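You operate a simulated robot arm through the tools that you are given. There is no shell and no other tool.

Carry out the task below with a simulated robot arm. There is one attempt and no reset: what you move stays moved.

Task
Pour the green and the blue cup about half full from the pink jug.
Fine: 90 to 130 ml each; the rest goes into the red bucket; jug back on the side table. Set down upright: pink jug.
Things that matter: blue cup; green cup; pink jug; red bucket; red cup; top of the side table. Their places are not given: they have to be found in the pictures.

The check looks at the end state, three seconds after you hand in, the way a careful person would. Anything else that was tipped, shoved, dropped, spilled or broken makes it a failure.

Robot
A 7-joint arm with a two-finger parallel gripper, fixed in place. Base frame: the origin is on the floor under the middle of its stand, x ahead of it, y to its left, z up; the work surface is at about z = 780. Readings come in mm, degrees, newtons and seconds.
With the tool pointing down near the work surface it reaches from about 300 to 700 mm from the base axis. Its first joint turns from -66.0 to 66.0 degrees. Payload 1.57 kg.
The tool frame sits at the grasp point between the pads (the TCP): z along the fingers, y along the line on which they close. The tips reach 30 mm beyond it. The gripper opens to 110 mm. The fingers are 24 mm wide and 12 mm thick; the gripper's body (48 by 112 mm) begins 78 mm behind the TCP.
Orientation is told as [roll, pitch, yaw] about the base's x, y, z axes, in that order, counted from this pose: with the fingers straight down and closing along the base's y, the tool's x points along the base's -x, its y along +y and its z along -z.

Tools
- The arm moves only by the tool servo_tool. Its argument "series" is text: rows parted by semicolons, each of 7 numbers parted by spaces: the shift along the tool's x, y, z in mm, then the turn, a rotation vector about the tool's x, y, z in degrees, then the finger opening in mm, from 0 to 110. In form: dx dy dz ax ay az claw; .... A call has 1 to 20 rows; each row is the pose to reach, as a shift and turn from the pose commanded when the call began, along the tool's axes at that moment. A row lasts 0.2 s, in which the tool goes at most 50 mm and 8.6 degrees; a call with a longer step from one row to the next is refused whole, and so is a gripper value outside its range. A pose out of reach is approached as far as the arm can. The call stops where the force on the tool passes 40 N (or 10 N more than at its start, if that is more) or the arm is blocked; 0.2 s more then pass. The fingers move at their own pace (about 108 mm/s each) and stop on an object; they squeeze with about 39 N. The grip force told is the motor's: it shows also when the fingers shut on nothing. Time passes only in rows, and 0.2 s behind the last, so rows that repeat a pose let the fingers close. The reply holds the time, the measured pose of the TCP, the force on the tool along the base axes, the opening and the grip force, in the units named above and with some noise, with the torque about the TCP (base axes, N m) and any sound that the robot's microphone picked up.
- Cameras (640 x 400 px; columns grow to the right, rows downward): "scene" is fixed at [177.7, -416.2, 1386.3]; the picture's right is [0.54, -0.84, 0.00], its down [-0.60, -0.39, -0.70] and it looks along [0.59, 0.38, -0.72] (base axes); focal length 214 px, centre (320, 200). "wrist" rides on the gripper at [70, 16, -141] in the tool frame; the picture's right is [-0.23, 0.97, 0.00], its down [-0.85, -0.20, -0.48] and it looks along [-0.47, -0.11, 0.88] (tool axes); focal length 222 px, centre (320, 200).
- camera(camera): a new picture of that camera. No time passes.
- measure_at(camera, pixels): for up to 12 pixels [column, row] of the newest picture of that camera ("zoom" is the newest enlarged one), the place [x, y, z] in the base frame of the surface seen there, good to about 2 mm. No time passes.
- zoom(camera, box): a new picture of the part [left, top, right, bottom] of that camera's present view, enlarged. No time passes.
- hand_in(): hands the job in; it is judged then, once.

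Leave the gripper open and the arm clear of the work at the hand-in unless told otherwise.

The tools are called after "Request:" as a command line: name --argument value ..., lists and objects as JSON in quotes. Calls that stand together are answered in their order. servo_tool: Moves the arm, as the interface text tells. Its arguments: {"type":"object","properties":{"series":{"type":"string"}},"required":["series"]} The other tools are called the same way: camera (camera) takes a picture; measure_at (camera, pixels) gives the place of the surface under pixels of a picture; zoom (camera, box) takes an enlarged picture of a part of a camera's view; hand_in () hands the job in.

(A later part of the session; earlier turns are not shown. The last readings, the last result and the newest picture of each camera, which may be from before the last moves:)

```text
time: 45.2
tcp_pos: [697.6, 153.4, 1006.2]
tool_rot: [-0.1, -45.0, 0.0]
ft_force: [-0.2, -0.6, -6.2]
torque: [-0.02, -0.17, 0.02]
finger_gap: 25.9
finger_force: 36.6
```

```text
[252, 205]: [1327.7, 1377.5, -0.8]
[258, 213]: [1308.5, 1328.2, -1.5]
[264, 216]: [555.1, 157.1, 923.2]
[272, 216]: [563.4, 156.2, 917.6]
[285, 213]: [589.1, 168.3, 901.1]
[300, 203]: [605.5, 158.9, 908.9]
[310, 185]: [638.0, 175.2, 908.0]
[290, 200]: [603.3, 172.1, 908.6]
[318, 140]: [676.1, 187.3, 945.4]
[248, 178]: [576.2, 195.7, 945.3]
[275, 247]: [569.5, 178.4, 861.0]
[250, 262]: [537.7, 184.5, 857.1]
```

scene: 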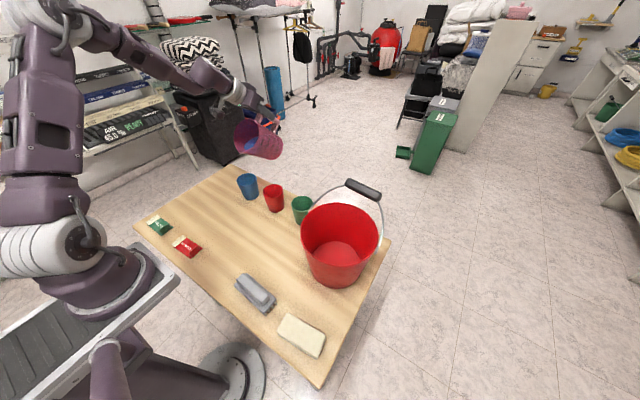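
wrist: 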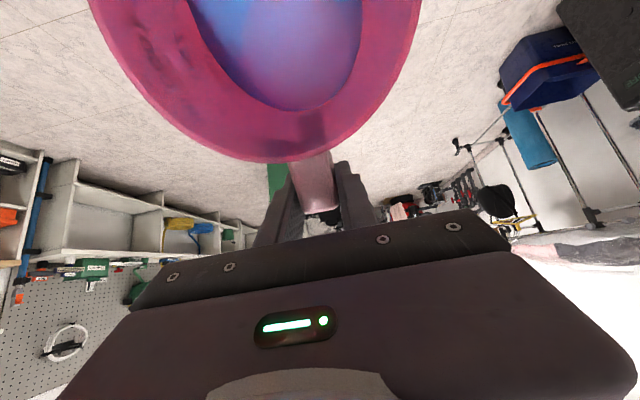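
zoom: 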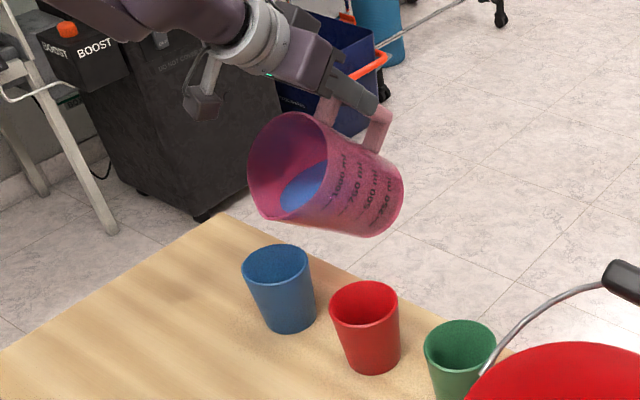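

Spout at (555,157,923), water 15 mm below the lip. I tilt to 52° while bringing the spout to z≈908 over the cup.

Request:
servo_tool --series "1 -0.2 -1 0 -0.8 0 0; 2.5 -0.4 -2.2 0 -2 0 0; 4.3 -0.6 -3.8 0 -3.5 0 0; 6.1 -0.8 -5.4 0 -5 0 0; 7.6 -1 -6.8 0 -6.2 0 0; 8.6 -1 -7.6 0 -7 0 0; 8.6 -1 -7.6 0 -7 0 0; 8.6 -1 -7.6 0 -7 0 0"

Request:
zoom --camera "scene" --box '[215, 100, 305, 220]'

Request:
measure_at --camera "zoom" --pixels '[[262, 225], [268, 228], [276, 228], [295, 205], [310, 190], [325, 180], [330, 225], [360, 235], [275, 260], [310, 255]]'

```text
time: 47.0
tcp_pos: [686.5, 153.0, 1004.6]
tool_rot: [-0.1, -52.0, 0.0]
ft_force: [-0.9, 0.3, -6.4]
torque: [0.03, -0.09, -0.02]
finger_gap: 25.8
finger_force: 36.9
```

```text
3.33 times, centred on (260, 160) of scene
```

zoom: 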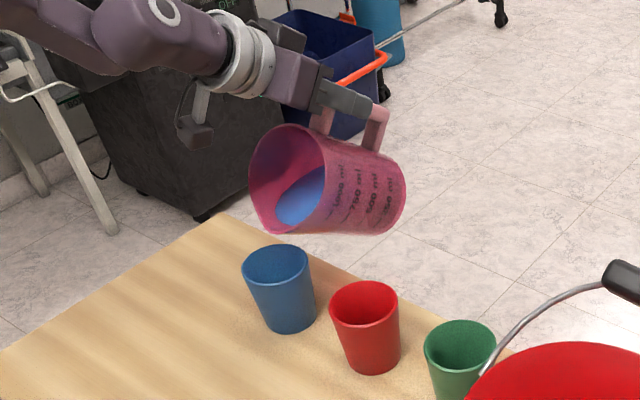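

```text
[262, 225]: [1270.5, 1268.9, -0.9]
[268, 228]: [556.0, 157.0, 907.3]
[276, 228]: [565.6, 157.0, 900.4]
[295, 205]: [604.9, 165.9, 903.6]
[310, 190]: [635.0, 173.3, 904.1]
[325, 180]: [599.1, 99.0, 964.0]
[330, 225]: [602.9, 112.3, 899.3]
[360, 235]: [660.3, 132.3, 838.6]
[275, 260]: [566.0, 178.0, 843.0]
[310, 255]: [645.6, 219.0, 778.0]
```

Water is now ~3.5 mm under the lip, so onset is near 54°. I shift the spout to about (560,155,902) and tilt to 55°, a small first pour (~20 ml expected), then look.

Request:
servo_tool --series "1.1 0 3.4 0 0 0 0; 2.3 0 6.9 0 0 0 0; 1.2 0 2.7 0 -1.5 0 0; 0.2 0 -1.4 0 -3 0 0; 0.2 0 -1.4 0 -3 0 0; 0.2 0 -1.4 0 -3 0 0; 0.2 0 -1.4 0 -3 0 0"

Request:
zoom --camera "scene" --box '[215, 110, 305, 220]'

Request:
camera --camera "wrist"

```text
time: 48.6
tcp_pos: [685.0, 153.1, 1004.3]
tool_rot: [0.0, -55.0, 0.1]
ft_force: [-0.3, 0.0, -6.1]
torque: [0.01, -0.01, 0.0]
finger_gap: 25.7
finger_force: 36.9
```

```text
3.64 times, centred on (260, 165) of scene
```

zoom: 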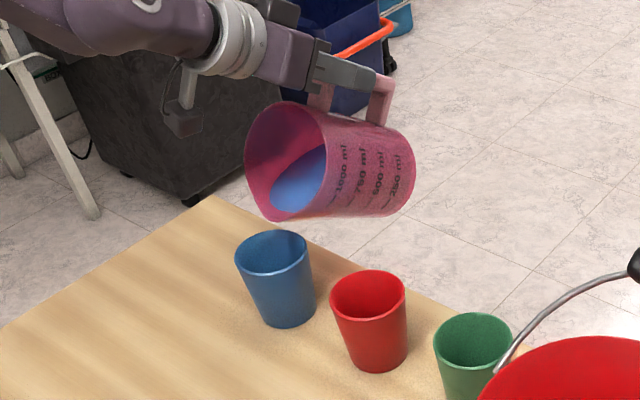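

```text
taken
```

wrist: 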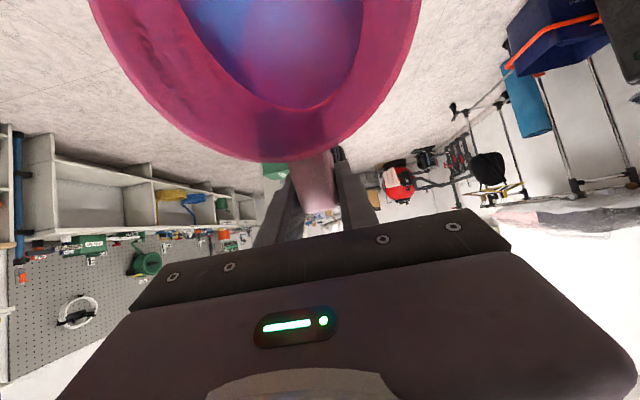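

No stream visible yet. Measuring lip (277,219) and water (300,185).

Request:
measure_at --camera "zoom" --pixels '[[268, 216], [275, 220], [282, 221], [290, 200], [300, 185], [310, 170], [280, 210], [265, 245], [275, 255]]'

Request:
zoom --camera "scene" --box '[240, 155, 275, 205]'

```text
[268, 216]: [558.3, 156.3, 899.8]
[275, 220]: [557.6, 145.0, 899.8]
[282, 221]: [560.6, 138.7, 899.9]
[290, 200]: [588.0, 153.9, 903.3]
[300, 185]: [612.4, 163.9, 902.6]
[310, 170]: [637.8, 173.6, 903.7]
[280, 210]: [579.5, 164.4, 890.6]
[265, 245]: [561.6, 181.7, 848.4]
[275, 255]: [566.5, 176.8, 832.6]
```

```text
8.00 times, centred on (258, 180) of scene
```

zoom: 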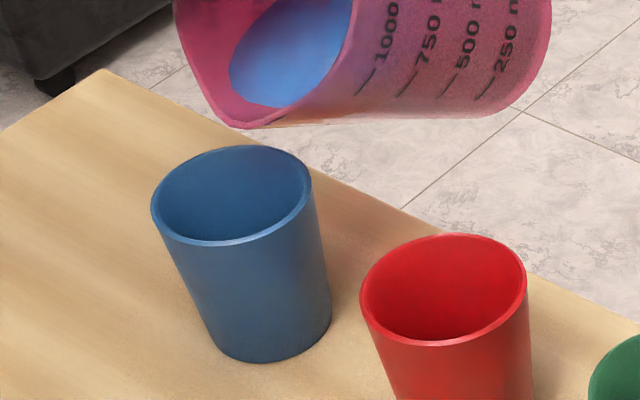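

Water plane now reads about level with the lip (903 vs 900) but nothing has run out. I tilt 1.5° more around the spout and hold.

Request:
servo_tool --series "-0.7 0 -2.7 0 -1 0 0; -1.1 0 -4.1 0 -1.5 0 0; -1.1 0 -4.1 0 -1.5 0 0; -1.1 0 -4.1 0 -1.5 0 0; -1.1 0 -4.1 0 -1.5 0 0"

Request:
zoom --camera "scene" --box '[240, 145, 280, 205]'

Request:
measure_at --camera "zoom" --pixels '[[255, 145], [275, 130], [285, 110], [300, 90], [225, 260], [250, 250], [265, 235], [240, 225]]'

```text
time: 49.8
tcp_pos: [684.0, 152.9, 1009.5]
tool_rot: [-0.1, -56.6, 0.2]
ft_force: [-1.1, 0.7, -6.4]
torque: [0.02, -0.03, 0.01]
finger_gap: 25.7
finger_force: 37.2
```

```text
6.67 times, centred on (260, 175) of scene
```

zoom: 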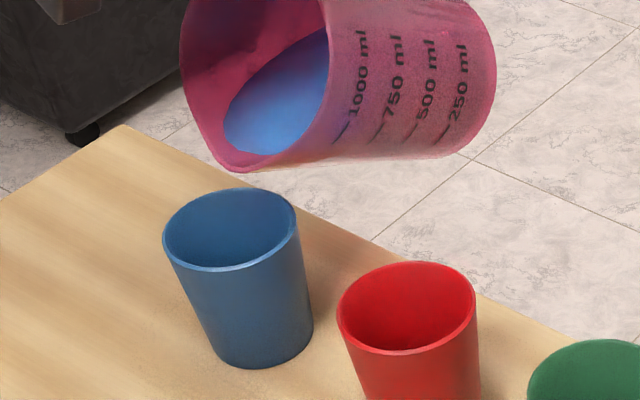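

```text
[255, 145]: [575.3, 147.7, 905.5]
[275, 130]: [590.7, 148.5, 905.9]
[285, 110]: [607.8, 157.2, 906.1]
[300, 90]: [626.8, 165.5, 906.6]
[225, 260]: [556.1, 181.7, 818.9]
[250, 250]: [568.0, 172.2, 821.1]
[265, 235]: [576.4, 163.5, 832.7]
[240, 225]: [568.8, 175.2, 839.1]
```

Still no outflow; water reads z≈906. I tilt another 1.5° and hold.

Request:
servo_tool --series "-0.7 0 -2.7 0 -1 0 0; -1.1 0 -4.1 0 -1.5 0 0; -1.1 0 -4.1 0 -1.5 0 0; -1.1 0 -4.1 0 -1.5 0 0; -1.1 0 -4.1 0 -1.5 0 0"

Request:
zoom --camera "scene" --box '[240, 145, 280, 205]'

Request:
measure_at --camera "zoom" --pixels '[[240, 160], [255, 145], [275, 130], [285, 110], [245, 172], [225, 260], [250, 250], [265, 235], [228, 168]]'

```text
time: 51.0
tcp_pos: [680.2, 152.7, 1011.5]
tool_rot: [-0.1, -58.0, 0.0]
ft_force: [0.1, -0.3, -6.2]
torque: [0.0, -0.03, -0.02]
finger_gap: 26.0
finger_force: 37.3
```

```text
6.67 times, centred on (260, 175) of scene
```

zoom: 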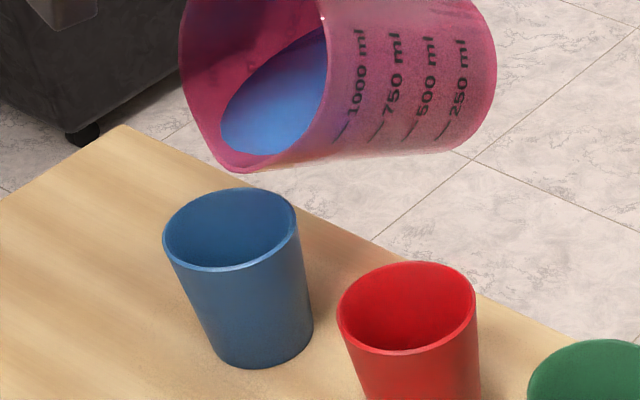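

```text
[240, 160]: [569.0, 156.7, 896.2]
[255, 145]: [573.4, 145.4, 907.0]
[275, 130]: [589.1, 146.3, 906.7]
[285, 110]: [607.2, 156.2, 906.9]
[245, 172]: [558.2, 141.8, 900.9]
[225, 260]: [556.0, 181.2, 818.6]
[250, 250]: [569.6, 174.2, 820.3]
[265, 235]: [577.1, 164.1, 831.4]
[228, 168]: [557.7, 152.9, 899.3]
```

Water now reads 907, about 7 mm above the measured lip at 900. I wait one second to see if anything changes.

Request:
servo_tool --series "0 0 0 0 0 0 0; 0 0 0 0 0 0 0; 0 0 0 0 0 0 0; 0 0 0 0 0 0 0; 0 0 0 0 0 0 0"

Request:
zoom --camera "scene" --box '[240, 145, 280, 205]'

Request:
measure_at --camera "zoom" --pixels '[[255, 145], [275, 130], [285, 110], [245, 172], [225, 260], [250, 250], [265, 235], [228, 168]]'

Request:
camera --camera "wrist"

```text
time: 52.2
tcp_pos: [679.3, 151.9, 1011.7]
tool_rot: [-0.1, -58.0, 0.0]
ft_force: [0.2, 0.6, -6.3]
torque: [-0.06, -0.03, -0.01]
finger_gap: 26.0
finger_force: 36.8
```

```text
6.67 times, centred on (260, 175) of scene
```

zoom: 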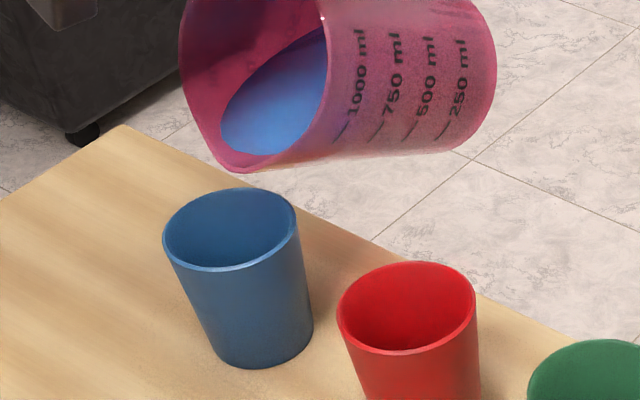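

```text
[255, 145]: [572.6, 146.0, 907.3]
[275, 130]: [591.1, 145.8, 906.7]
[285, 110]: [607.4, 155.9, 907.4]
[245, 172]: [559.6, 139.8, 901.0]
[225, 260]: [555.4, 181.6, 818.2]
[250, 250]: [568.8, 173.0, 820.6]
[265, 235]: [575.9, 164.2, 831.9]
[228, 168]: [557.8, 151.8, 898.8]
```

```text
taken
```

wrist: 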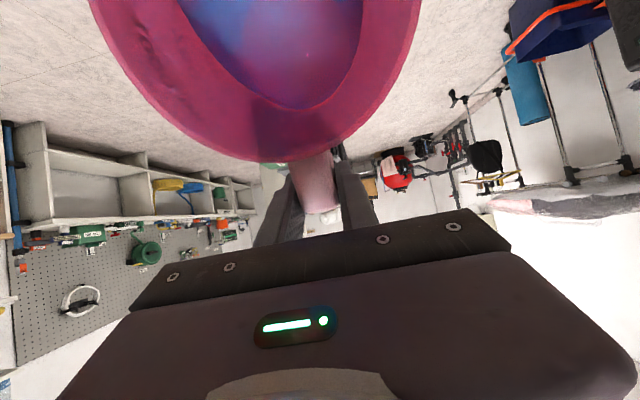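

Nothing flows; the drawn water surface just rides on the jug axis, so true onset is a bit later. I continue in 1° steps with a hold and look after each.

Request:
servo_tool --series "-0.7 0 -2.7 0 -1 0 0; -0.7 0 -2.7 0 -1 0 0; -0.7 0 -2.7 0 -1 0 0; -0.7 0 -2.7 0 -1 0 0"

Request:
zoom --camera "scene" --box '[240, 145, 280, 205]'

```text
time: 53.2
tcp_pos: [678.6, 152.4, 1014.4]
tool_rot: [-0.1, -59.0, 0.2]
ft_force: [-0.8, 0.5, -5.5]
torque: [-0.01, -0.02, 0.0]
finger_gap: 26.0
finger_force: 37.0
```

```text
6.67 times, centred on (260, 175) of scene
```

zoom: 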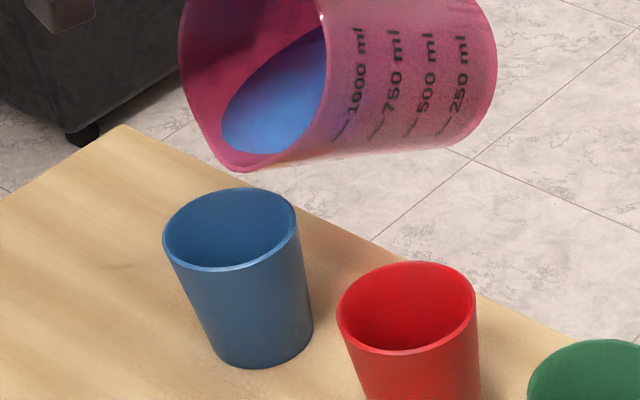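

At 59°, still nothing. Another 1°.

Request:
servo_tool --series "-0.7 0 -2.7 0 -1 0 0; -0.7 0 -2.7 0 -1 0 0; -0.7 0 -2.7 0 -1 0 0; -0.7 0 -2.7 0 -1 0 0"

Request:
zoom --camera "scene" --box '[240, 145, 280, 205]'

Request:
measure_at --camera "zoom" --pixels '[[255, 145], [275, 130], [285, 110], [245, 172], [225, 260], [250, 250], [265, 235], [228, 168]]'

```text
time: 54.2
tcp_pos: [677.1, 152.2, 1016.5]
tool_rot: [-0.2, -60.1, 0.1]
ft_force: [0.2, -0.4, -6.2]
torque: [0.01, -0.01, 0.02]
finger_gap: 25.8
finger_force: 36.7
```

```text
6.67 times, centred on (260, 175) of scene
```

zoom: 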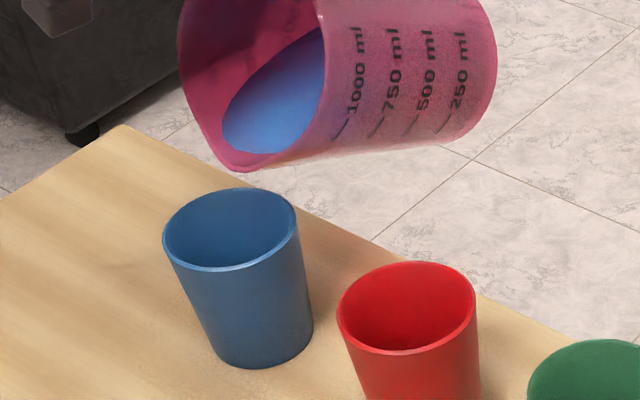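

```text
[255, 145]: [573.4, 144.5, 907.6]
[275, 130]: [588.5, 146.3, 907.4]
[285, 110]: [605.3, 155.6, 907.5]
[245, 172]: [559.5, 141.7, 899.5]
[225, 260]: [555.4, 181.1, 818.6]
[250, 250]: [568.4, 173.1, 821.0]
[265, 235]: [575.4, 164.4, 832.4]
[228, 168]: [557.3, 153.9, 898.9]
```

At 60°, level reads 907.5 and the effective rim plane is ~908.5, so onset is imminent. Another 1°.

Request:
servo_tool --series "-0.7 0 -2.7 0 -1 0 0; -0.7 0 -2.7 0 -1 0 0; -0.7 0 -2.7 0 -1 0 0; -0.7 0 -2.7 0 -1 0 0"

Request:
zoom --camera "scene" --box '[240, 145, 280, 205]'

Request:
measure_at --camera "zoom" --pixels '[[255, 145], [275, 130], [285, 110], [245, 172], [225, 260], [250, 250], [265, 235], [228, 168]]'

```text
time: 55.2
tcp_pos: [673.9, 152.6, 1018.2]
tool_rot: [-0.1, -61.0, 0.1]
ft_force: [1.2, -0.6, -4.9]
torque: [0.01, 0.02, 0.0]
finger_gap: 25.7
finger_force: 36.6
```

```text
6.67 times, centred on (260, 175) of scene
```

zoom: 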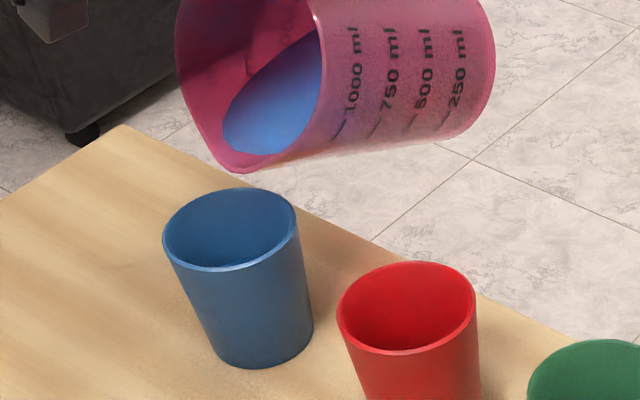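

```text
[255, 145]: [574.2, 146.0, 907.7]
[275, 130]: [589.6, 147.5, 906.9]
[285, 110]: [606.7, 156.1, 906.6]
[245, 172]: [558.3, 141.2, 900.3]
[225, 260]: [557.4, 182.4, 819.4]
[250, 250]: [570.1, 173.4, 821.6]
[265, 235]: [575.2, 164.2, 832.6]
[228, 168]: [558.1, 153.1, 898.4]
```

The level has stayed pinned at ~907 while tilting 58→61°, which implies water is leaving (perhaps ~60–75 ml). I zoom on the blue cup's interior and take several force readings.

Request:
zoom --camera "scene" --box '[244, 168, 264, 204]'

Request:
servo_tool --series "0 0 0 0 0 0 0"

Request:
servo_tool --series "0 0 0 0 0 0 0"

Request:
servo_tool --series "0 0 0 0 0 0 0"

Request:
servo_tool --series "0 0 0 0 0 0 0"

```text
11.11 times, centred on (254, 186) of scene
```

zoom: 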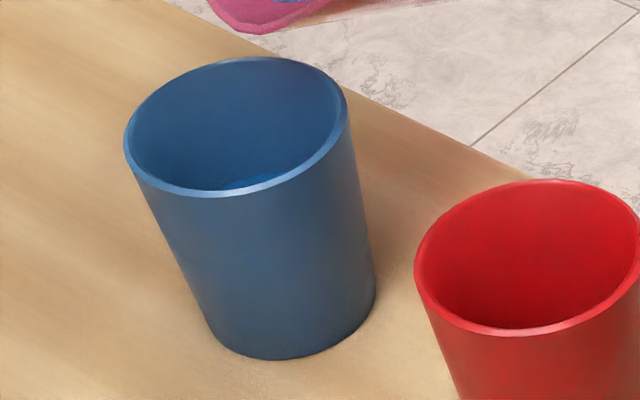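

```text
time: 55.6
tcp_pos: [673.9, 152.9, 1017.1]
tool_rot: [-0.1, -60.9, 0.1]
ft_force: [0.1, -0.4, -4.3]
torque: [0.02, 0.0, 0.03]
finger_gap: 25.7
finger_force: 36.8
```

```text
time: 56.0
tcp_pos: [674.4, 153.3, 1018.5]
tool_rot: [-0.2, -61.1, 0.1]
ft_force: [0.2, -0.4, -5.1]
torque: [-0.01, 0.03, -0.02]
finger_gap: 26.0
finger_force: 36.8
```

```text
time: 56.4
tcp_pos: [675.6, 151.7, 1017.3]
tool_rot: [-0.2, -61.0, 0.1]
ft_force: [0.7, 0.6, -6.2]
torque: [0.0, 0.02, 0.0]
finger_gap: 26.0
finger_force: 37.0
```

```text
time: 56.8
tcp_pos: [675.0, 152.9, 1017.0]
tool_rot: [-0.1, -61.0, 0.1]
ft_force: [0.3, 0.2, -5.2]
torque: [-0.02, 0.03, 0.03]
finger_gap: 25.8
finger_force: 37.0
```

The force fell from ~6.1 to ~5.1 N, and a brighter patch (water) shows at (250,182) just inside the cup's near rim. Measuring it.

Request:
zoom --camera "scene" --box '[244, 168, 264, 204]'

Request:
measure_at --camera "zoom" --pixels '[[250, 182], [230, 185], [270, 175], [285, 168], [240, 180], [220, 187], [215, 180], [265, 170], [300, 160], [240, 160], [200, 150], [200, 180]]'

```text
11.11 times, centred on (254, 186) of scene
```

zoom: 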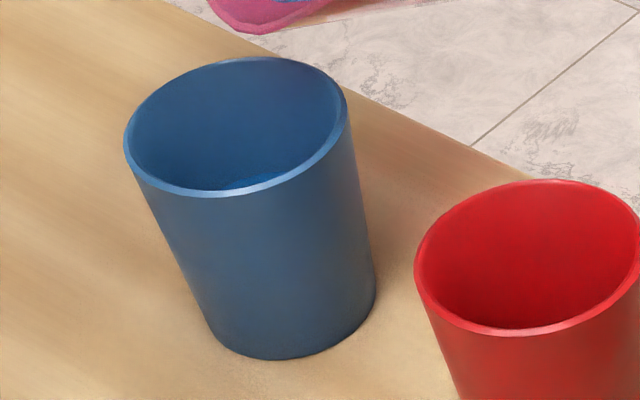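

```text
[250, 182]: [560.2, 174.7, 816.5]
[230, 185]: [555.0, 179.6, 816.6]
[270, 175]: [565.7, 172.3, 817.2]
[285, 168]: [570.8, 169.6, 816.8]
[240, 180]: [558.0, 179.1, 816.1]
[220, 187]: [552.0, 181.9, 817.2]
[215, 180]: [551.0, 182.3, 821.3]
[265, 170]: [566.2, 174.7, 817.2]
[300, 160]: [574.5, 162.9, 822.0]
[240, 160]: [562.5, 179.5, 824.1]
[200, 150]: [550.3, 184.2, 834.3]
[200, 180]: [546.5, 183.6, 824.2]
```

Water in the blue cup stands at z≈816.8, about 76 ml by the cup's measured shape. Target is z≈830. I tilt 1° more, hold, and measure.

Request:
servo_tool --series "-0.7 0 -2.7 0 -1 0 0; -0.7 0 -2.7 0 -1 0 0; -0.7 0 -2.7 0 -1 0 0; -0.7 0 -2.7 0 -1 0 0; -0.7 0 -2.7 0 -1 0 0"

Request:
zoom --camera "scene" --box '[244, 168, 264, 204]'

Request:
measure_at --camera "zoom" --pixels '[[250, 182], [230, 185], [270, 175], [285, 168], [240, 180], [220, 187], [215, 180], [265, 170], [300, 160], [240, 160], [200, 150], [200, 180]]'

```text
time: 58.0
tcp_pos: [671.4, 153.0, 1019.7]
tool_rot: [-0.1, -62.0, 0.2]
ft_force: [-0.5, -0.3, -4.4]
torque: [-0.01, -0.01, 0.0]
finger_gap: 25.8
finger_force: 37.0
```

```text
11.11 times, centred on (254, 186) of scene
```

zoom: 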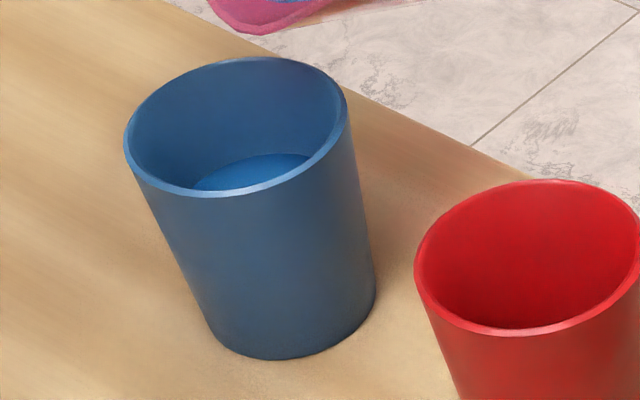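

```text
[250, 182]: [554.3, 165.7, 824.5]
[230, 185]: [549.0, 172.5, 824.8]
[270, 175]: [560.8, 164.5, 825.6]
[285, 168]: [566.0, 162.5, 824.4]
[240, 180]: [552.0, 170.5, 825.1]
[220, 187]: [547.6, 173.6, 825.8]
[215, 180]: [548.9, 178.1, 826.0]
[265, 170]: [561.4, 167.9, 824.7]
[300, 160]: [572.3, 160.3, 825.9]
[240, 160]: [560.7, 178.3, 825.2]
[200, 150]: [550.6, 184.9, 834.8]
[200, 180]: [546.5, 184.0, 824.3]
```

Level is now 825.1 (≈96 ml by estimate). I wait 0.6 s and re-measure to see whether it's still running.

Request:
servo_tool --series "0 0 0 0 0 0 0; 0 0 0 0 0 0 0; 0 0 0 0 0 0 0"

Request:
zoom --camera "scene" --box '[244, 168, 264, 204]'

Request:
measure_at --camera "zoom" --pixels '[[250, 182], [230, 185], [270, 175], [285, 168], [240, 180], [220, 187], [215, 180], [265, 170], [250, 170], [260, 162]]'

```text
time: 58.8
tcp_pos: [672.0, 153.1, 1019.0]
tool_rot: [0.0, -62.0, 0.1]
ft_force: [1.4, 0.3, -5.0]
torque: [0.03, 0.03, -0.02]
finger_gap: 25.8
finger_force: 37.1
```

```text
11.11 times, centred on (254, 186) of scene
```

zoom: 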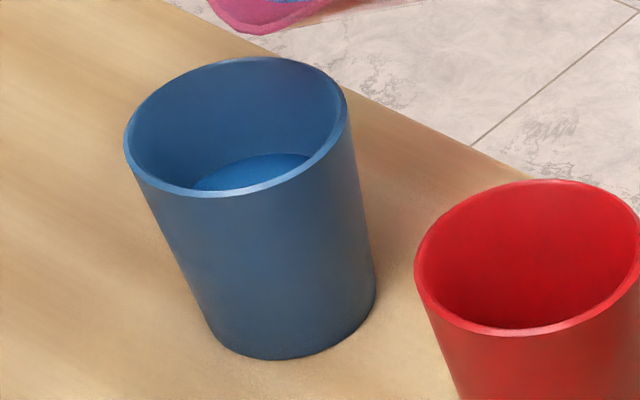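

```text
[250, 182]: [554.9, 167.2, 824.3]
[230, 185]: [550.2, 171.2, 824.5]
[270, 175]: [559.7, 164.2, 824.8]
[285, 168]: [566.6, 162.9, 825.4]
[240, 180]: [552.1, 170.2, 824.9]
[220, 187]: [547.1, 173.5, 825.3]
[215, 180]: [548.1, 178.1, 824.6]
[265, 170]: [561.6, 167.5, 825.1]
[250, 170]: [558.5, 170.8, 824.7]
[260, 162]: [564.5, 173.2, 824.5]
```

Steady at 824.9. I tilt 0.7° more for another ~14 ml.

Request:
servo_tool --series "-0.5 0 -1.9 0 -0.7 0 0; -0.5 0 -1.9 0 -0.7 0 0; -0.5 0 -1.9 0 -0.7 0 0; -0.5 0 -1.9 0 -0.7 0 0; -0.5 0 -1.9 0 -0.7 0 0"

Request:
zoom --camera "scene" --box '[244, 168, 264, 204]'

Request:
measure_at --camera "zoom" --pixels '[[250, 182], [230, 185], [270, 175], [285, 168], [240, 180], [220, 187], [215, 180], [265, 170], [250, 170], [260, 162]]'

```text
time: 60.0
tcp_pos: [670.9, 154.7, 1020.3]
tool_rot: [-0.1, -62.6, 0.1]
ft_force: [-0.8, 0.3, -5.7]
torque: [0.0, 0.01, -0.01]
finger_gap: 26.0
finger_force: 37.2
```

```text
11.11 times, centred on (254, 186) of scene
```

zoom: 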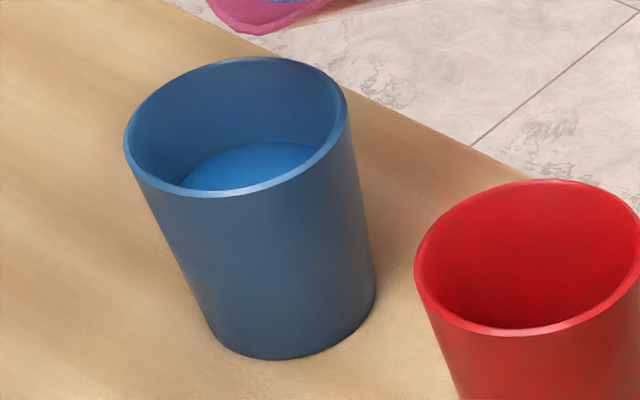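

```text
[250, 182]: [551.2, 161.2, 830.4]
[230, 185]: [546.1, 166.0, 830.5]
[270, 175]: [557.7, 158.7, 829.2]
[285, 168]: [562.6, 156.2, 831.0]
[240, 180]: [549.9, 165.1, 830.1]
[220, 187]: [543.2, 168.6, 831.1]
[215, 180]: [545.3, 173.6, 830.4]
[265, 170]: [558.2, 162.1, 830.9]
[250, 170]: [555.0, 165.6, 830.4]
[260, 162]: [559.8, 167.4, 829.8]
```

Blue cup level is 830.4 – about 110 ml. I tilt back 15° around the spout quickly and lift 70 mm.

Request:
servo_tool --series "3.5 0 10.9 0 4 0 0; 7.7 0 21.4 0 8 0 0; 12.6 0 31.7 0 12 0 0; 7.9 0 34.5 0 15 0 0; -5.5 0 27.7 0 15 0 0; -18.8 0 20.8 0 15 0 0; -32.1 0 13.9 0 15 0 0; -41 0 9.3 0 15 0 0; -45.5 0 7 0 15 0 0; -45.5 0 7 0 15 0 0"

Request:
zoom --camera "scene" --box '[215, 90, 325, 230]'

```text
time: 62.2
tcp_pos: [698.7, 152.3, 1058.7]
tool_rot: [-0.2, -47.6, 0.1]
ft_force: [0.1, -1.0, -4.8]
torque: [0.01, -0.07, 0.02]
finger_gap: 26.1
finger_force: 36.8
```

```text
2.86 times, centred on (270, 160) of scene
```

zoom: 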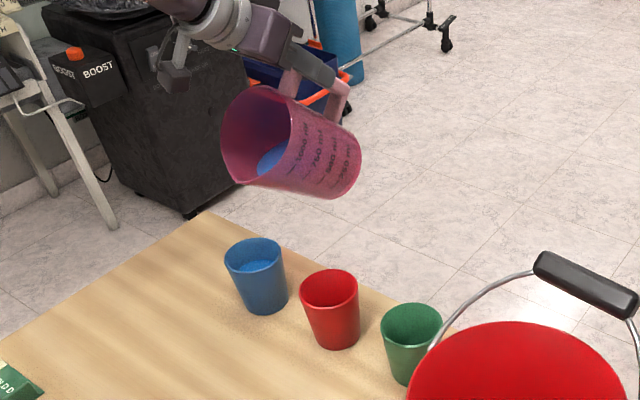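

No spill seen; water is well below the lip at 47.6°. I carry the jug along −y to above the green cup (centre (559,−94)).

Request:
servo_tool --series "-0.1 -2.5 0.1 0 0 0 0; -0.3 -9.9 0.3 0 0 0 0; -0.6 -22.2 0.7 0 0 0 0; -1.1 -39.5 1.2 0 0 0 0; -1.7 -59.3 1.9 0 0 0 0; -2.3 -79 2.5 0 0 0 0; -2.8 -98.8 3.1 0 0 0 0; -3.4 -118.6 3.7 0 0 0 0; -4 -138.3 4.4 0 0 0 0; -4.5 -158.1 5 0 0 0 0; -5.1 -177.8 5.6 0 0 0 0; -5.7 -197.6 6.2 0 0 0 0; -6.2 -214.9 6.8 0 0 0 0; -6.6 -229.7 7.3 0 0 0 0; -6.9 -239.6 7.6 0 0 0 0; -7 -244.5 7.7 0 0 0 0; -7.1 -247 7.8 0 0 0 0; -7.1 -247 7.8 0 0 0 0; -7.1 -247 7.8 0 0 0 0"

Request:
camera --camera "scene"

Request:
zoom --camera "scene" --box '[270, 80, 400, 230]'

```text
time: 66.2
tcp_pos: [708.4, -93.7, 1057.9]
tool_rot: [-0.1, -47.7, 0.0]
ft_force: [0.5, -0.2, -5.1]
torque: [-0.02, -0.12, -0.04]
finger_gap: 25.8
finger_force: 36.8
```

```text
taken
```

scene: 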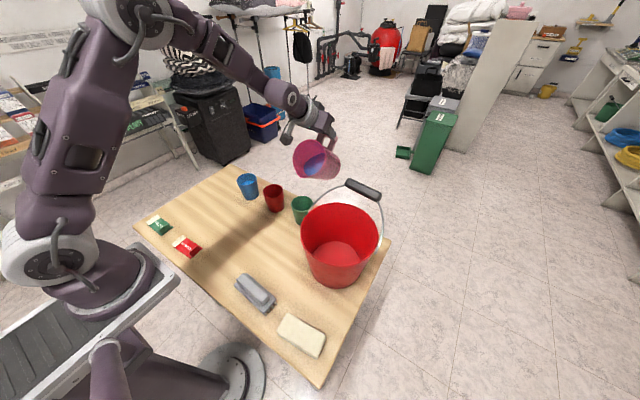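

```text
2.67 times, centred on (335, 155) of scene
```

zoom: 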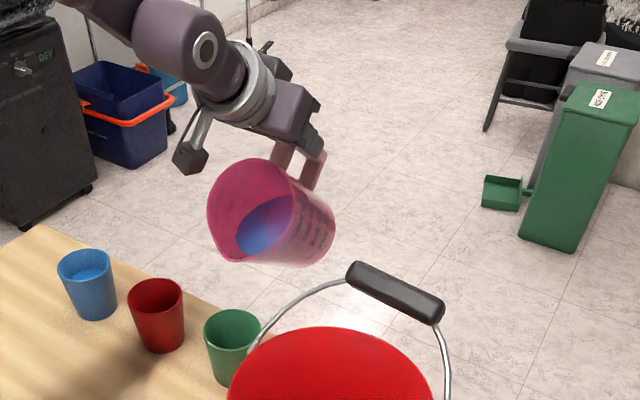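

Now measuring the spout (near (235,262)), and the green cup rim here to confirm alignment.

Request:
measure_at --camera "zoom" --pixels '[[225, 259], [235, 262], [245, 263], [265, 220], [208, 325], [230, 311], [258, 322], [225, 348], [245, 345], [230, 335]]'

Request:
zoom --camera "scene" --box '[285, 155, 345, 230]'

```text
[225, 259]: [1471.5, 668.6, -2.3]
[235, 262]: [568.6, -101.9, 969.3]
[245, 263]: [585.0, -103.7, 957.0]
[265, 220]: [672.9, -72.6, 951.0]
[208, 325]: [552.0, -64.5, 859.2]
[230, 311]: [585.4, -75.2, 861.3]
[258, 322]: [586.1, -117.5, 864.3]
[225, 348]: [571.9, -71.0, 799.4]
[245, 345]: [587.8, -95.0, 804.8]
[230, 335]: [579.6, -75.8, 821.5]
```

```text
5.33 times, centred on (315, 192) of scene
```

zoom: 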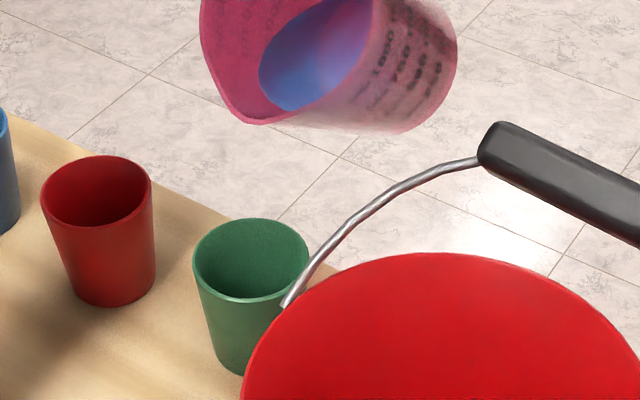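

Measuring green rim: (195,262), (225,224), (280,222), (307,255), (230,300), (275,288), and spout tip (230,112),(245,121),(260,124).

Request:
measure_at --camera "zoom" --pixels '[[196, 262], [222, 226], [280, 222], [306, 255], [230, 299], [270, 293], [230, 112], [245, 121], [260, 123], [240, 280], [225, 275], [265, 285]]'

```text
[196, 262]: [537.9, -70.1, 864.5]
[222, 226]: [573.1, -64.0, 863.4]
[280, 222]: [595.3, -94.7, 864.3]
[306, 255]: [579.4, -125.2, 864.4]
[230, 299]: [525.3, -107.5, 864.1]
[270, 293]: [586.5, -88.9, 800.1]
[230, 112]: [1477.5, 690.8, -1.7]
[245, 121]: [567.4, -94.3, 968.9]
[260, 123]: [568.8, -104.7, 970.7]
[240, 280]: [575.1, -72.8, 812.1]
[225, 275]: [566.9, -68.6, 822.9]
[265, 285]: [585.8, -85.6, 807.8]
```

Green cup centre ≈(560,−96), spout tip ≈(568,−96,969). I lower the spout to z≈902 while tilting to 60° (below the expected 62.7° onset).

Request:
servo_tool --series "1.9 0 0.7 0 -0.6 0 0; 5.8 -0.2 2 0 -1.8 0 0; 11.8 -0.4 4.1 0 -3.7 0 0; 20 -0.6 6.7 0 -6.2 0 0; 28.5 -0.8 9.2 0 -8.6 0 0; 35.1 -1 11.1 0 -10.5 0 0; 39.6 -1 12.2 0 -11.7 0 0; 41.8 -1 12.9 0 -12.3 0 0; 41.8 -1 12.9 0 -12.3 0 0; 41.8 -1 12.9 0 -12.3 0 0"

Request:
zoom --camera "scene" --box '[285, 155, 345, 230]'

```text
time: 68.4
tcp_pos: [690.0, -94.5, 1019.0]
tool_rot: [-0.1, -60.0, 0.1]
ft_force: [1.0, -0.4, -4.6]
torque: [-0.04, -0.03, 0.03]
finger_gap: 25.8
finger_force: 37.2
```

```text
5.33 times, centred on (315, 192) of scene
```

zoom: 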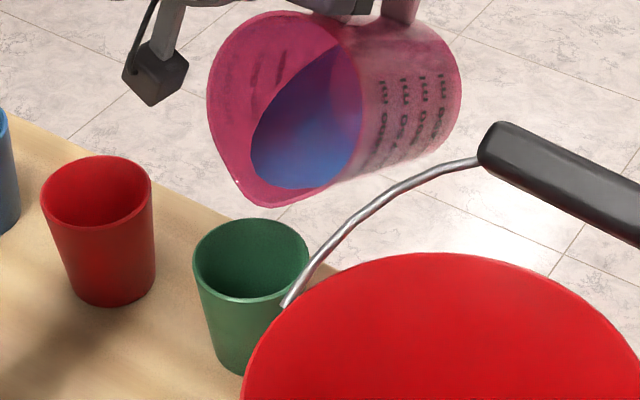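

Request:
measure_at --camera "zoom" --pixels '[[237, 187], [245, 200], [255, 206], [268, 208], [285, 205], [290, 160], [320, 130], [230, 285], [245, 290], [260, 288]]'

```text
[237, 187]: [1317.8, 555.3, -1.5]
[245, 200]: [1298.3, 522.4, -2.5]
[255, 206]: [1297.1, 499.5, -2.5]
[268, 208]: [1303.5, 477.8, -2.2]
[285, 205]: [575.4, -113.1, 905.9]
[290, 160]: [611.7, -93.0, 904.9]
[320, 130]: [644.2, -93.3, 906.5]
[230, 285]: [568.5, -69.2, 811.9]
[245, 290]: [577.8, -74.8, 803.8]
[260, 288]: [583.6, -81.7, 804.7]
```

Lip now at z≈905 directly over the green cup, water just about at it. I tilt 5° around the spout to 65° (expected ~45 ml) and hold.

Request:
servo_tool --series "-0.7 0 -2.7 0 -1 0 0; -1.4 0 -5.5 0 -2 0 0; -2.1 0 -8.3 0 -3 0 0; -2.7 0 -11.1 0 -4 0 0; -3.2 0 -13.9 0 -5 0 0; -3.2 0 -13.9 0 -5 0 0; -3.2 0 -13.9 0 -5 0 0; -3.2 0 -13.9 0 -5 0 0; -3.2 0 -13.9 0 -5 0 0"

Request:
zoom --camera "scene" --box '[285, 155, 345, 230]'

Request:
measure_at --camera "zoom" --pixels '[[225, 285], [235, 290], [245, 290], [255, 288], [265, 287], [270, 280], [245, 280], [230, 275], [290, 160], [320, 130], [280, 204]]'

```text
time: 70.4
tcp_pos: [679.4, -95.0, 1028.8]
tool_rot: [-0.1, -65.1, 0.1]
ft_force: [0.4, -0.1, -4.7]
torque: [-0.05, 0.02, 0.0]
finger_gap: 25.7
finger_force: 36.8
```

```text
5.33 times, centred on (315, 192) of scene
```

zoom: 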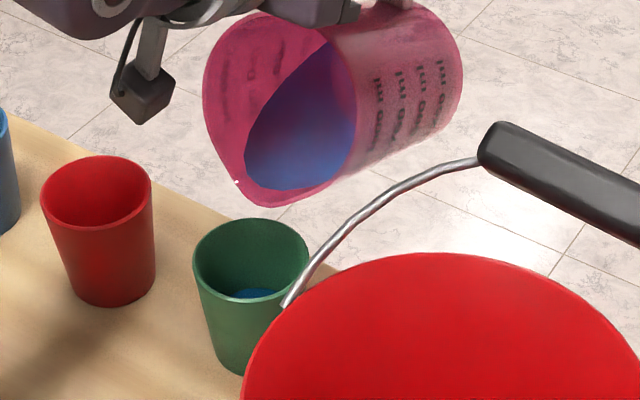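

```text
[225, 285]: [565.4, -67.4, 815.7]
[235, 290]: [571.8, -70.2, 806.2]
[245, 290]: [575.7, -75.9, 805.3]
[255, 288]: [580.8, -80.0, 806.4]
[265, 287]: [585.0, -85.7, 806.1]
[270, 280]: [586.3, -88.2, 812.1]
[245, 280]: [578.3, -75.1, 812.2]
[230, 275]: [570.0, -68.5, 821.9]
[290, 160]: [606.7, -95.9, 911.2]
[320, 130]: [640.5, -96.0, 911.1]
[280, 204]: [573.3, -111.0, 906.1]
```

Green cup level reads ≈806 (≈48 ml), as predicted. Tilt 2° more and hold.

Request:
servo_tool --series "-0.7 0 -2.7 0 -1 0 0; -1.4 0 -5.5 0 -2 0 0; -1.4 0 -5.5 0 -2 0 0; -1.4 0 -5.5 0 -2 0 0; -1.4 0 -5.5 0 -2 0 0; -1.4 0 -5.5 0 -2 0 0; -1.4 0 -5.5 0 -2 0 0"

Request:
zoom --camera "scene" --box '[285, 155, 345, 230]'

Request:
measure_at --camera "zoom" --pixels '[[225, 285], [235, 290], [245, 290], [255, 288], [265, 287], [270, 280], [245, 280], [240, 285], [260, 280], [275, 275], [250, 275]]'

```text
time: 72.0
tcp_pos: [674.7, -96.0, 1032.0]
tool_rot: [-0.1, -67.1, 0.1]
ft_force: [-0.5, 0.2, -4.7]
torque: [0.01, 0.05, 0.0]
finger_gap: 25.8
finger_force: 37.0
```

```text
5.33 times, centred on (315, 192) of scene
```

zoom: 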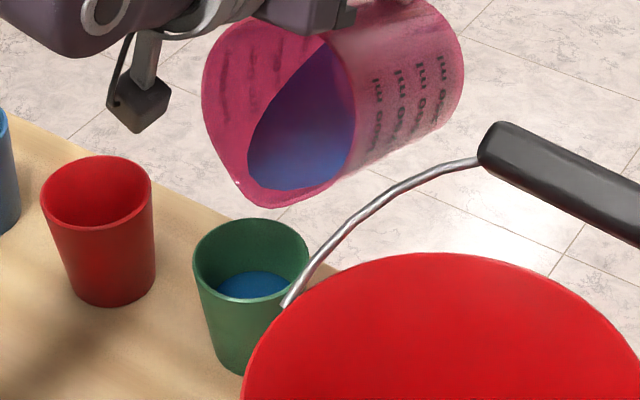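

```text
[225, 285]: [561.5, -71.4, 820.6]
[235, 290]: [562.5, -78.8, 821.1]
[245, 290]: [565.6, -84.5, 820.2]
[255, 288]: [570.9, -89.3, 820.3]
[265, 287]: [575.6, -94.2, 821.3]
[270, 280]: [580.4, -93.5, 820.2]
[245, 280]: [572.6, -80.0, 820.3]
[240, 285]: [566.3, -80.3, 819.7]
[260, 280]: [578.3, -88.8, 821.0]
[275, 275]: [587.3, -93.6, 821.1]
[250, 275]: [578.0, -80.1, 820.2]
```

Level 820.5 (≈84 ml). Tilt 1.4° more to reach ≈830.

Request:
servo_tool --series "-0.5 0 -1.9 0 -0.7 0 0; -1 0 -3.8 0 -1.4 0 0; -1 0 -3.8 0 -1.4 0 0; -1 0 -3.8 0 -1.4 0 0; -1 0 -3.8 0 -1.4 0 0; -1 0 -3.8 0 -1.4 0 0; -1 0 -3.8 0 -1.4 0 0"

Request:
zoom --camera "scene" --box '[285, 155, 345, 230]'

Request:
measure_at --camera "zoom" --pixels '[[225, 285], [235, 290], [245, 290], [255, 288], [265, 287], [270, 280], [245, 280], [240, 285], [260, 280], [275, 275], [250, 275]]'

```text
time: 73.6
tcp_pos: [670.9, -95.2, 1035.4]
tool_rot: [-0.1, -68.4, 0.2]
ft_force: [-0.6, 0.1, -3.0]
torque: [0.02, 0.05, 0.0]
finger_gap: 25.9
finger_force: 37.2
```

```text
5.33 times, centred on (315, 192) of scene
```

zoom: 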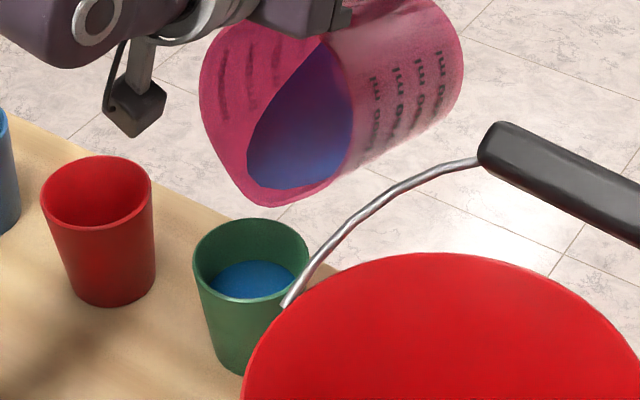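

```text
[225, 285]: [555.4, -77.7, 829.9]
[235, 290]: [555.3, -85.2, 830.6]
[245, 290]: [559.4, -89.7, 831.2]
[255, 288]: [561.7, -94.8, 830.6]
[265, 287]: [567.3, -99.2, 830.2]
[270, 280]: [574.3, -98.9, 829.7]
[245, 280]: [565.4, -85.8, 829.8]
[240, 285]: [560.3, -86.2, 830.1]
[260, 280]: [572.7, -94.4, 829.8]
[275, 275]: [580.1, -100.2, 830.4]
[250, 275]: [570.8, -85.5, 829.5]
```

Green cup reads 830.2 – about 110 ml as well. I tilt back to 45° around the spout and lift 60 mm.

Request:
servo_tool --series "3.5 0 10.9 0 4 0 0; 7.7 0 21.4 0 8 0 0; 12.6 0 31.7 0 12 0 0; 18.2 0 41.6 0 16 0 0; 19.9 0 49.3 0 20 0 0; 16.5 0 53.2 0 23.4 0 0; 2.5 0 47.7 0 23.4 0 0; -11.4 0 42.1 0 23.4 0 0; -20.7 0 38.5 0 23.4 0 0; -25.4 0 36.6 0 23.4 0 0; -25.4 0 36.6 0 23.4 0 0"

Request:
camera --camera "scene"

```text
time: 76.0
tcp_pos: [715.2, -94.7, 1043.5]
tool_rot: [-0.2, -45.0, 0.0]
ft_force: [-0.7, -0.8, -3.6]
torque: [-0.02, -0.1, -0.02]
finger_gap: 25.8
finger_force: 36.9
```

```text
taken
```

scene: 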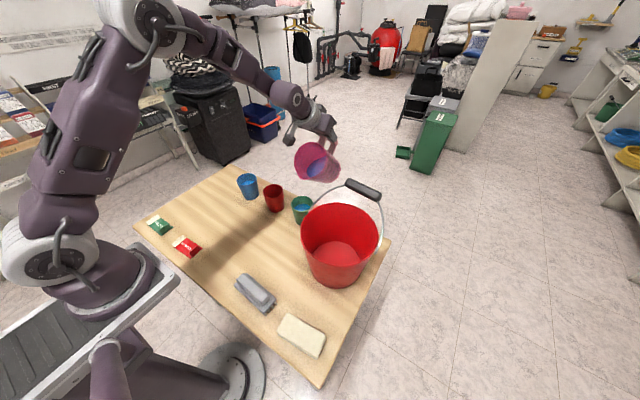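

Cups look right, no spill. Now I retract the jug to (480,−60,1150), bringing it upright.

Request:
servo_tool --series "1.8 0.7 -4.8 0 0.9 0 0; 5.5 2.1 -14.5 0 2.7 0 0; 10.9 4.2 -28.9 0 5.4 0 0; 18.2 7 -48.2 0 9 0 0; 25.5 9.8 -67.5 0 12.6 0 0; 32.8 12.6 -86.8 0 16.2 0 0; 40.1 15.4 -106.1 0 19.8 0 0; 47.4 18.2 -125.4 0 23.4 0 0; 54.7 21 -144.7 0 27 0 0; 62 23.8 -163.9 0 30.6 0 0; 69.3 26.6 -183.2 0 34.2 0 0; 76.6 29.4 -202.5 0 37.8 0 0; 82.1 31.5 -217 0 40.5 0 0; 86.6 33.3 -229 0 42.8 0 0; 89.4 34.3 -236.3 0 44.1 0 0; 91.2 35 -241.1 0 45 0 0; 91.2 35 -241.1 0 45 0 0; 91.2 35 -241.1 0 45 0 0"

Request:
camera --camera "scene"

Request:
camera --camera "wrist"

```text
time: 79.8
tcp_pos: [480.6, -59.9, 1152.7]
tool_rot: [-0.1, -0.1, 0.0]
ft_force: [0.4, 0.1, -3.7]
torque: [0.01, -0.29, -0.01]
finger_gap: 26.0
finger_force: 36.8
```

```text
taken
```

scene: 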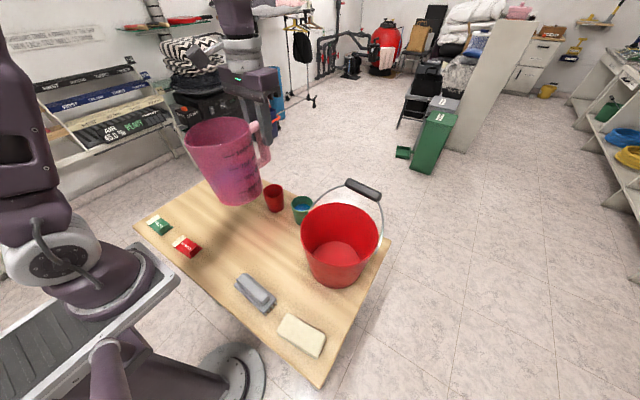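

```text
taken
```

wrist: 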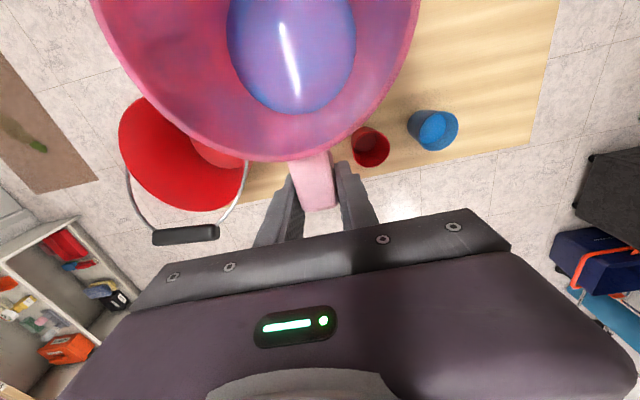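

Torque fell from −0.47 to −0.29 N·m, consistent with ~200–220 ml poured. I check the jug's level and grip geometry, and the red cup from here.

Request:
measure_at --camera "wrist" --pixels '[[260, 50], [320, 60], [290, 95], [262, 161], [416, 30], [315, 190], [433, 128], [428, 135], [367, 140], [372, 155], [200, 235], [180, 235]]'

Request:
zoom --camera "wrist" --box '[330, 90, 480, 190]'

```text
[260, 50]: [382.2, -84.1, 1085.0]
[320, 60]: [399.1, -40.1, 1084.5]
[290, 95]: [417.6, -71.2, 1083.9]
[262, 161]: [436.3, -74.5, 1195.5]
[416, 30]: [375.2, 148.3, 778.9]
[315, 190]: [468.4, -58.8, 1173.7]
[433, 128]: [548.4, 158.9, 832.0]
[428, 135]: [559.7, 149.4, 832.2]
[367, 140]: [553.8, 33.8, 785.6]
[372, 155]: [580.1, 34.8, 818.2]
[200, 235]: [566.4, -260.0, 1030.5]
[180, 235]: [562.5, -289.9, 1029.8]
```

```text
4.00 times, centred on (405, 140) of wrist
```

zoom: 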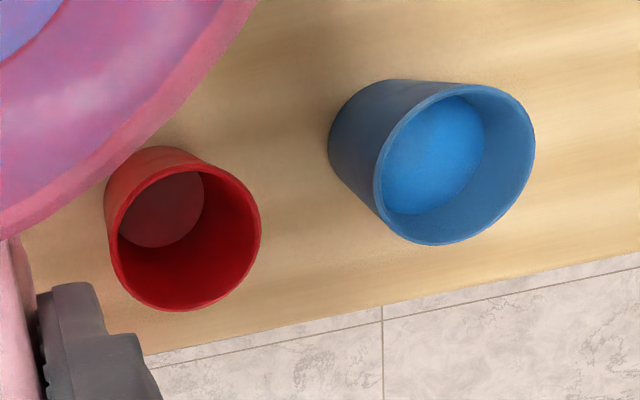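

Jug level dropped 29.5 mm, i.e. ~222 ml poured in total (~111 each); red cup empty. Now I swing the upright jug to (430,−400,1150) with yaw −90°, passing above the bucket.

Request:
servo_tool --series "1 -6.8 0 0 0 1.8 0; 3 -20.4 0 0 0 5.4 0; 6.1 -40.8 0 0 0 10.8 0; 10.1 -68 0 0 0 18 0; 14.2 -95.2 0 0 0 25.2 0; 18.2 -122.4 1 0 0 32.4 0; 22.3 -149.6 1 0 0 39.6 0; 26.3 -176.8 1 0 0 46.8 0; 30.4 -204 1 0 0 54 0; 34.4 -231.2 1 0 0 61.2 0; 38.5 -258.4 1 0 0 68.4 0; 42.5 -285.6 2 0 0 75.6 0; 45.5 -306 2 0 0 81 0; 48.1 -323 2 0 0 85.5 0; 49.6 -333.2 2 0 0 88.2 0; 50.6 -340 2 0 0 90 0; 50.6 -340 2 0 0 90 0; 50.6 -340 2 0 0 90 0"

Request:
camera --camera "scene"

Request:
camera --camera "wrist"

```text
time: 83.6
tcp_pos: [429.2, -399.8, 1147.8]
tool_rot: [0.0, 0.1, -90.0]
ft_force: [0.7, 0.5, -4.0]
torque: [-0.31, -0.03, 0.0]
finger_gap: 26.0
finger_force: 36.9
```

```text
taken
```

scene: 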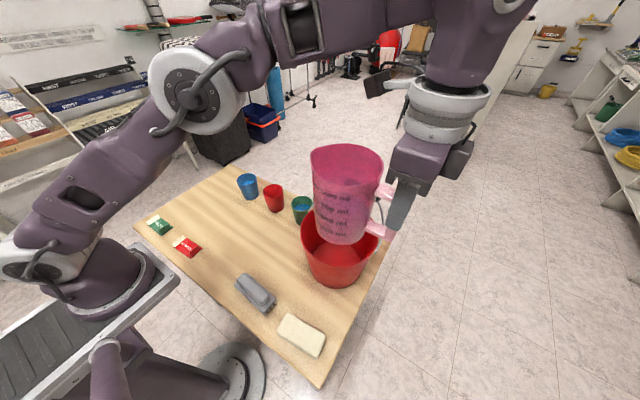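

```text
taken
```

wrist: 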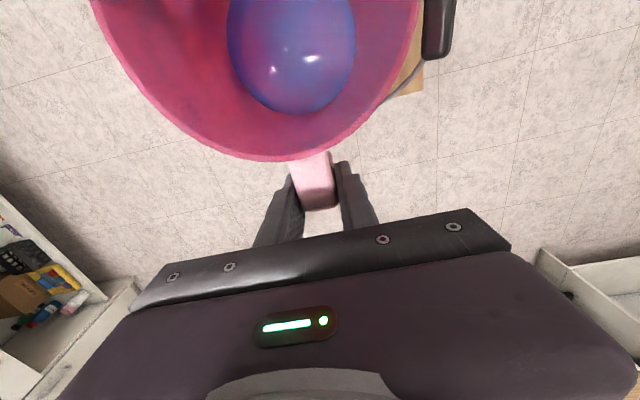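

The jug is over the bucket. I tilt it to 60° at this height (still below pour onset), then lower 24 mm, bringing the spout to about (430,−320,1010) inside the bucket's mouth.

Request:
servo_tool --series "-1.2 0 0 0 -2 0 0; -3.7 0 0 0 -6 0 0; -7.4 0 0 0 -12 0 0; -11.7 0 0 0 -19 0 0; -15.9 0 0 0 -26 0 0; -20.2 0 0 0 -33 0 0; -24.5 0 0 0 -40 0 0; -28.8 0 0 0 -47 0 0; -32.5 0 0 0 -53 0 0; -35.6 0 0 0 -58 0 0; -36.8 0 3 0 -60 0 0; -36.8 0 12 0 -60 0 0; -36.8 0 21 0 -60 0 0; -36.8 0 24 0 -60 0 0; -36.8 0 24 0 -60 0 0"

Request:
camera --camera "scene"

Request:
zoom --camera "scene" --box '[280, 140, 440, 290]'

```text
time: 86.8
tcp_pos: [430.0, -436.7, 1125.3]
tool_rot: [0.0, -60.0, -89.9]
ft_force: [0.7, -0.3, -2.6]
torque: [-0.01, -0.01, -0.02]
finger_gap: 25.8
finger_force: 37.1
```

```text
taken
```

scene: 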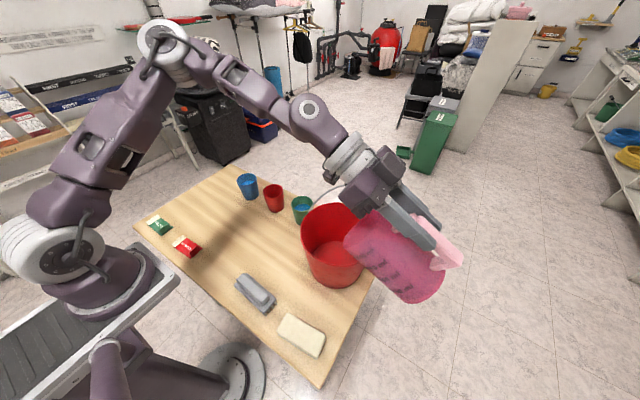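

```text
2.67 times, centred on (360, 215) of scene
```

zoom: 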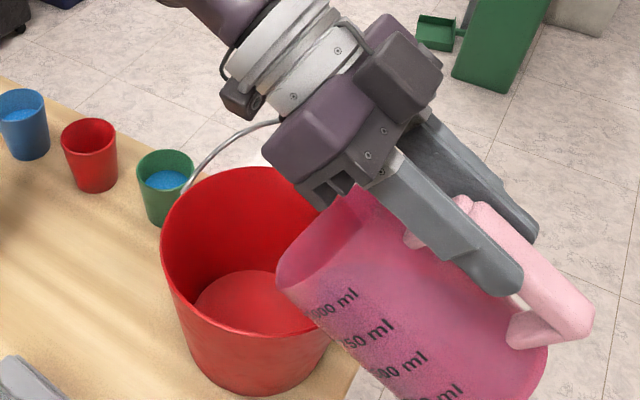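

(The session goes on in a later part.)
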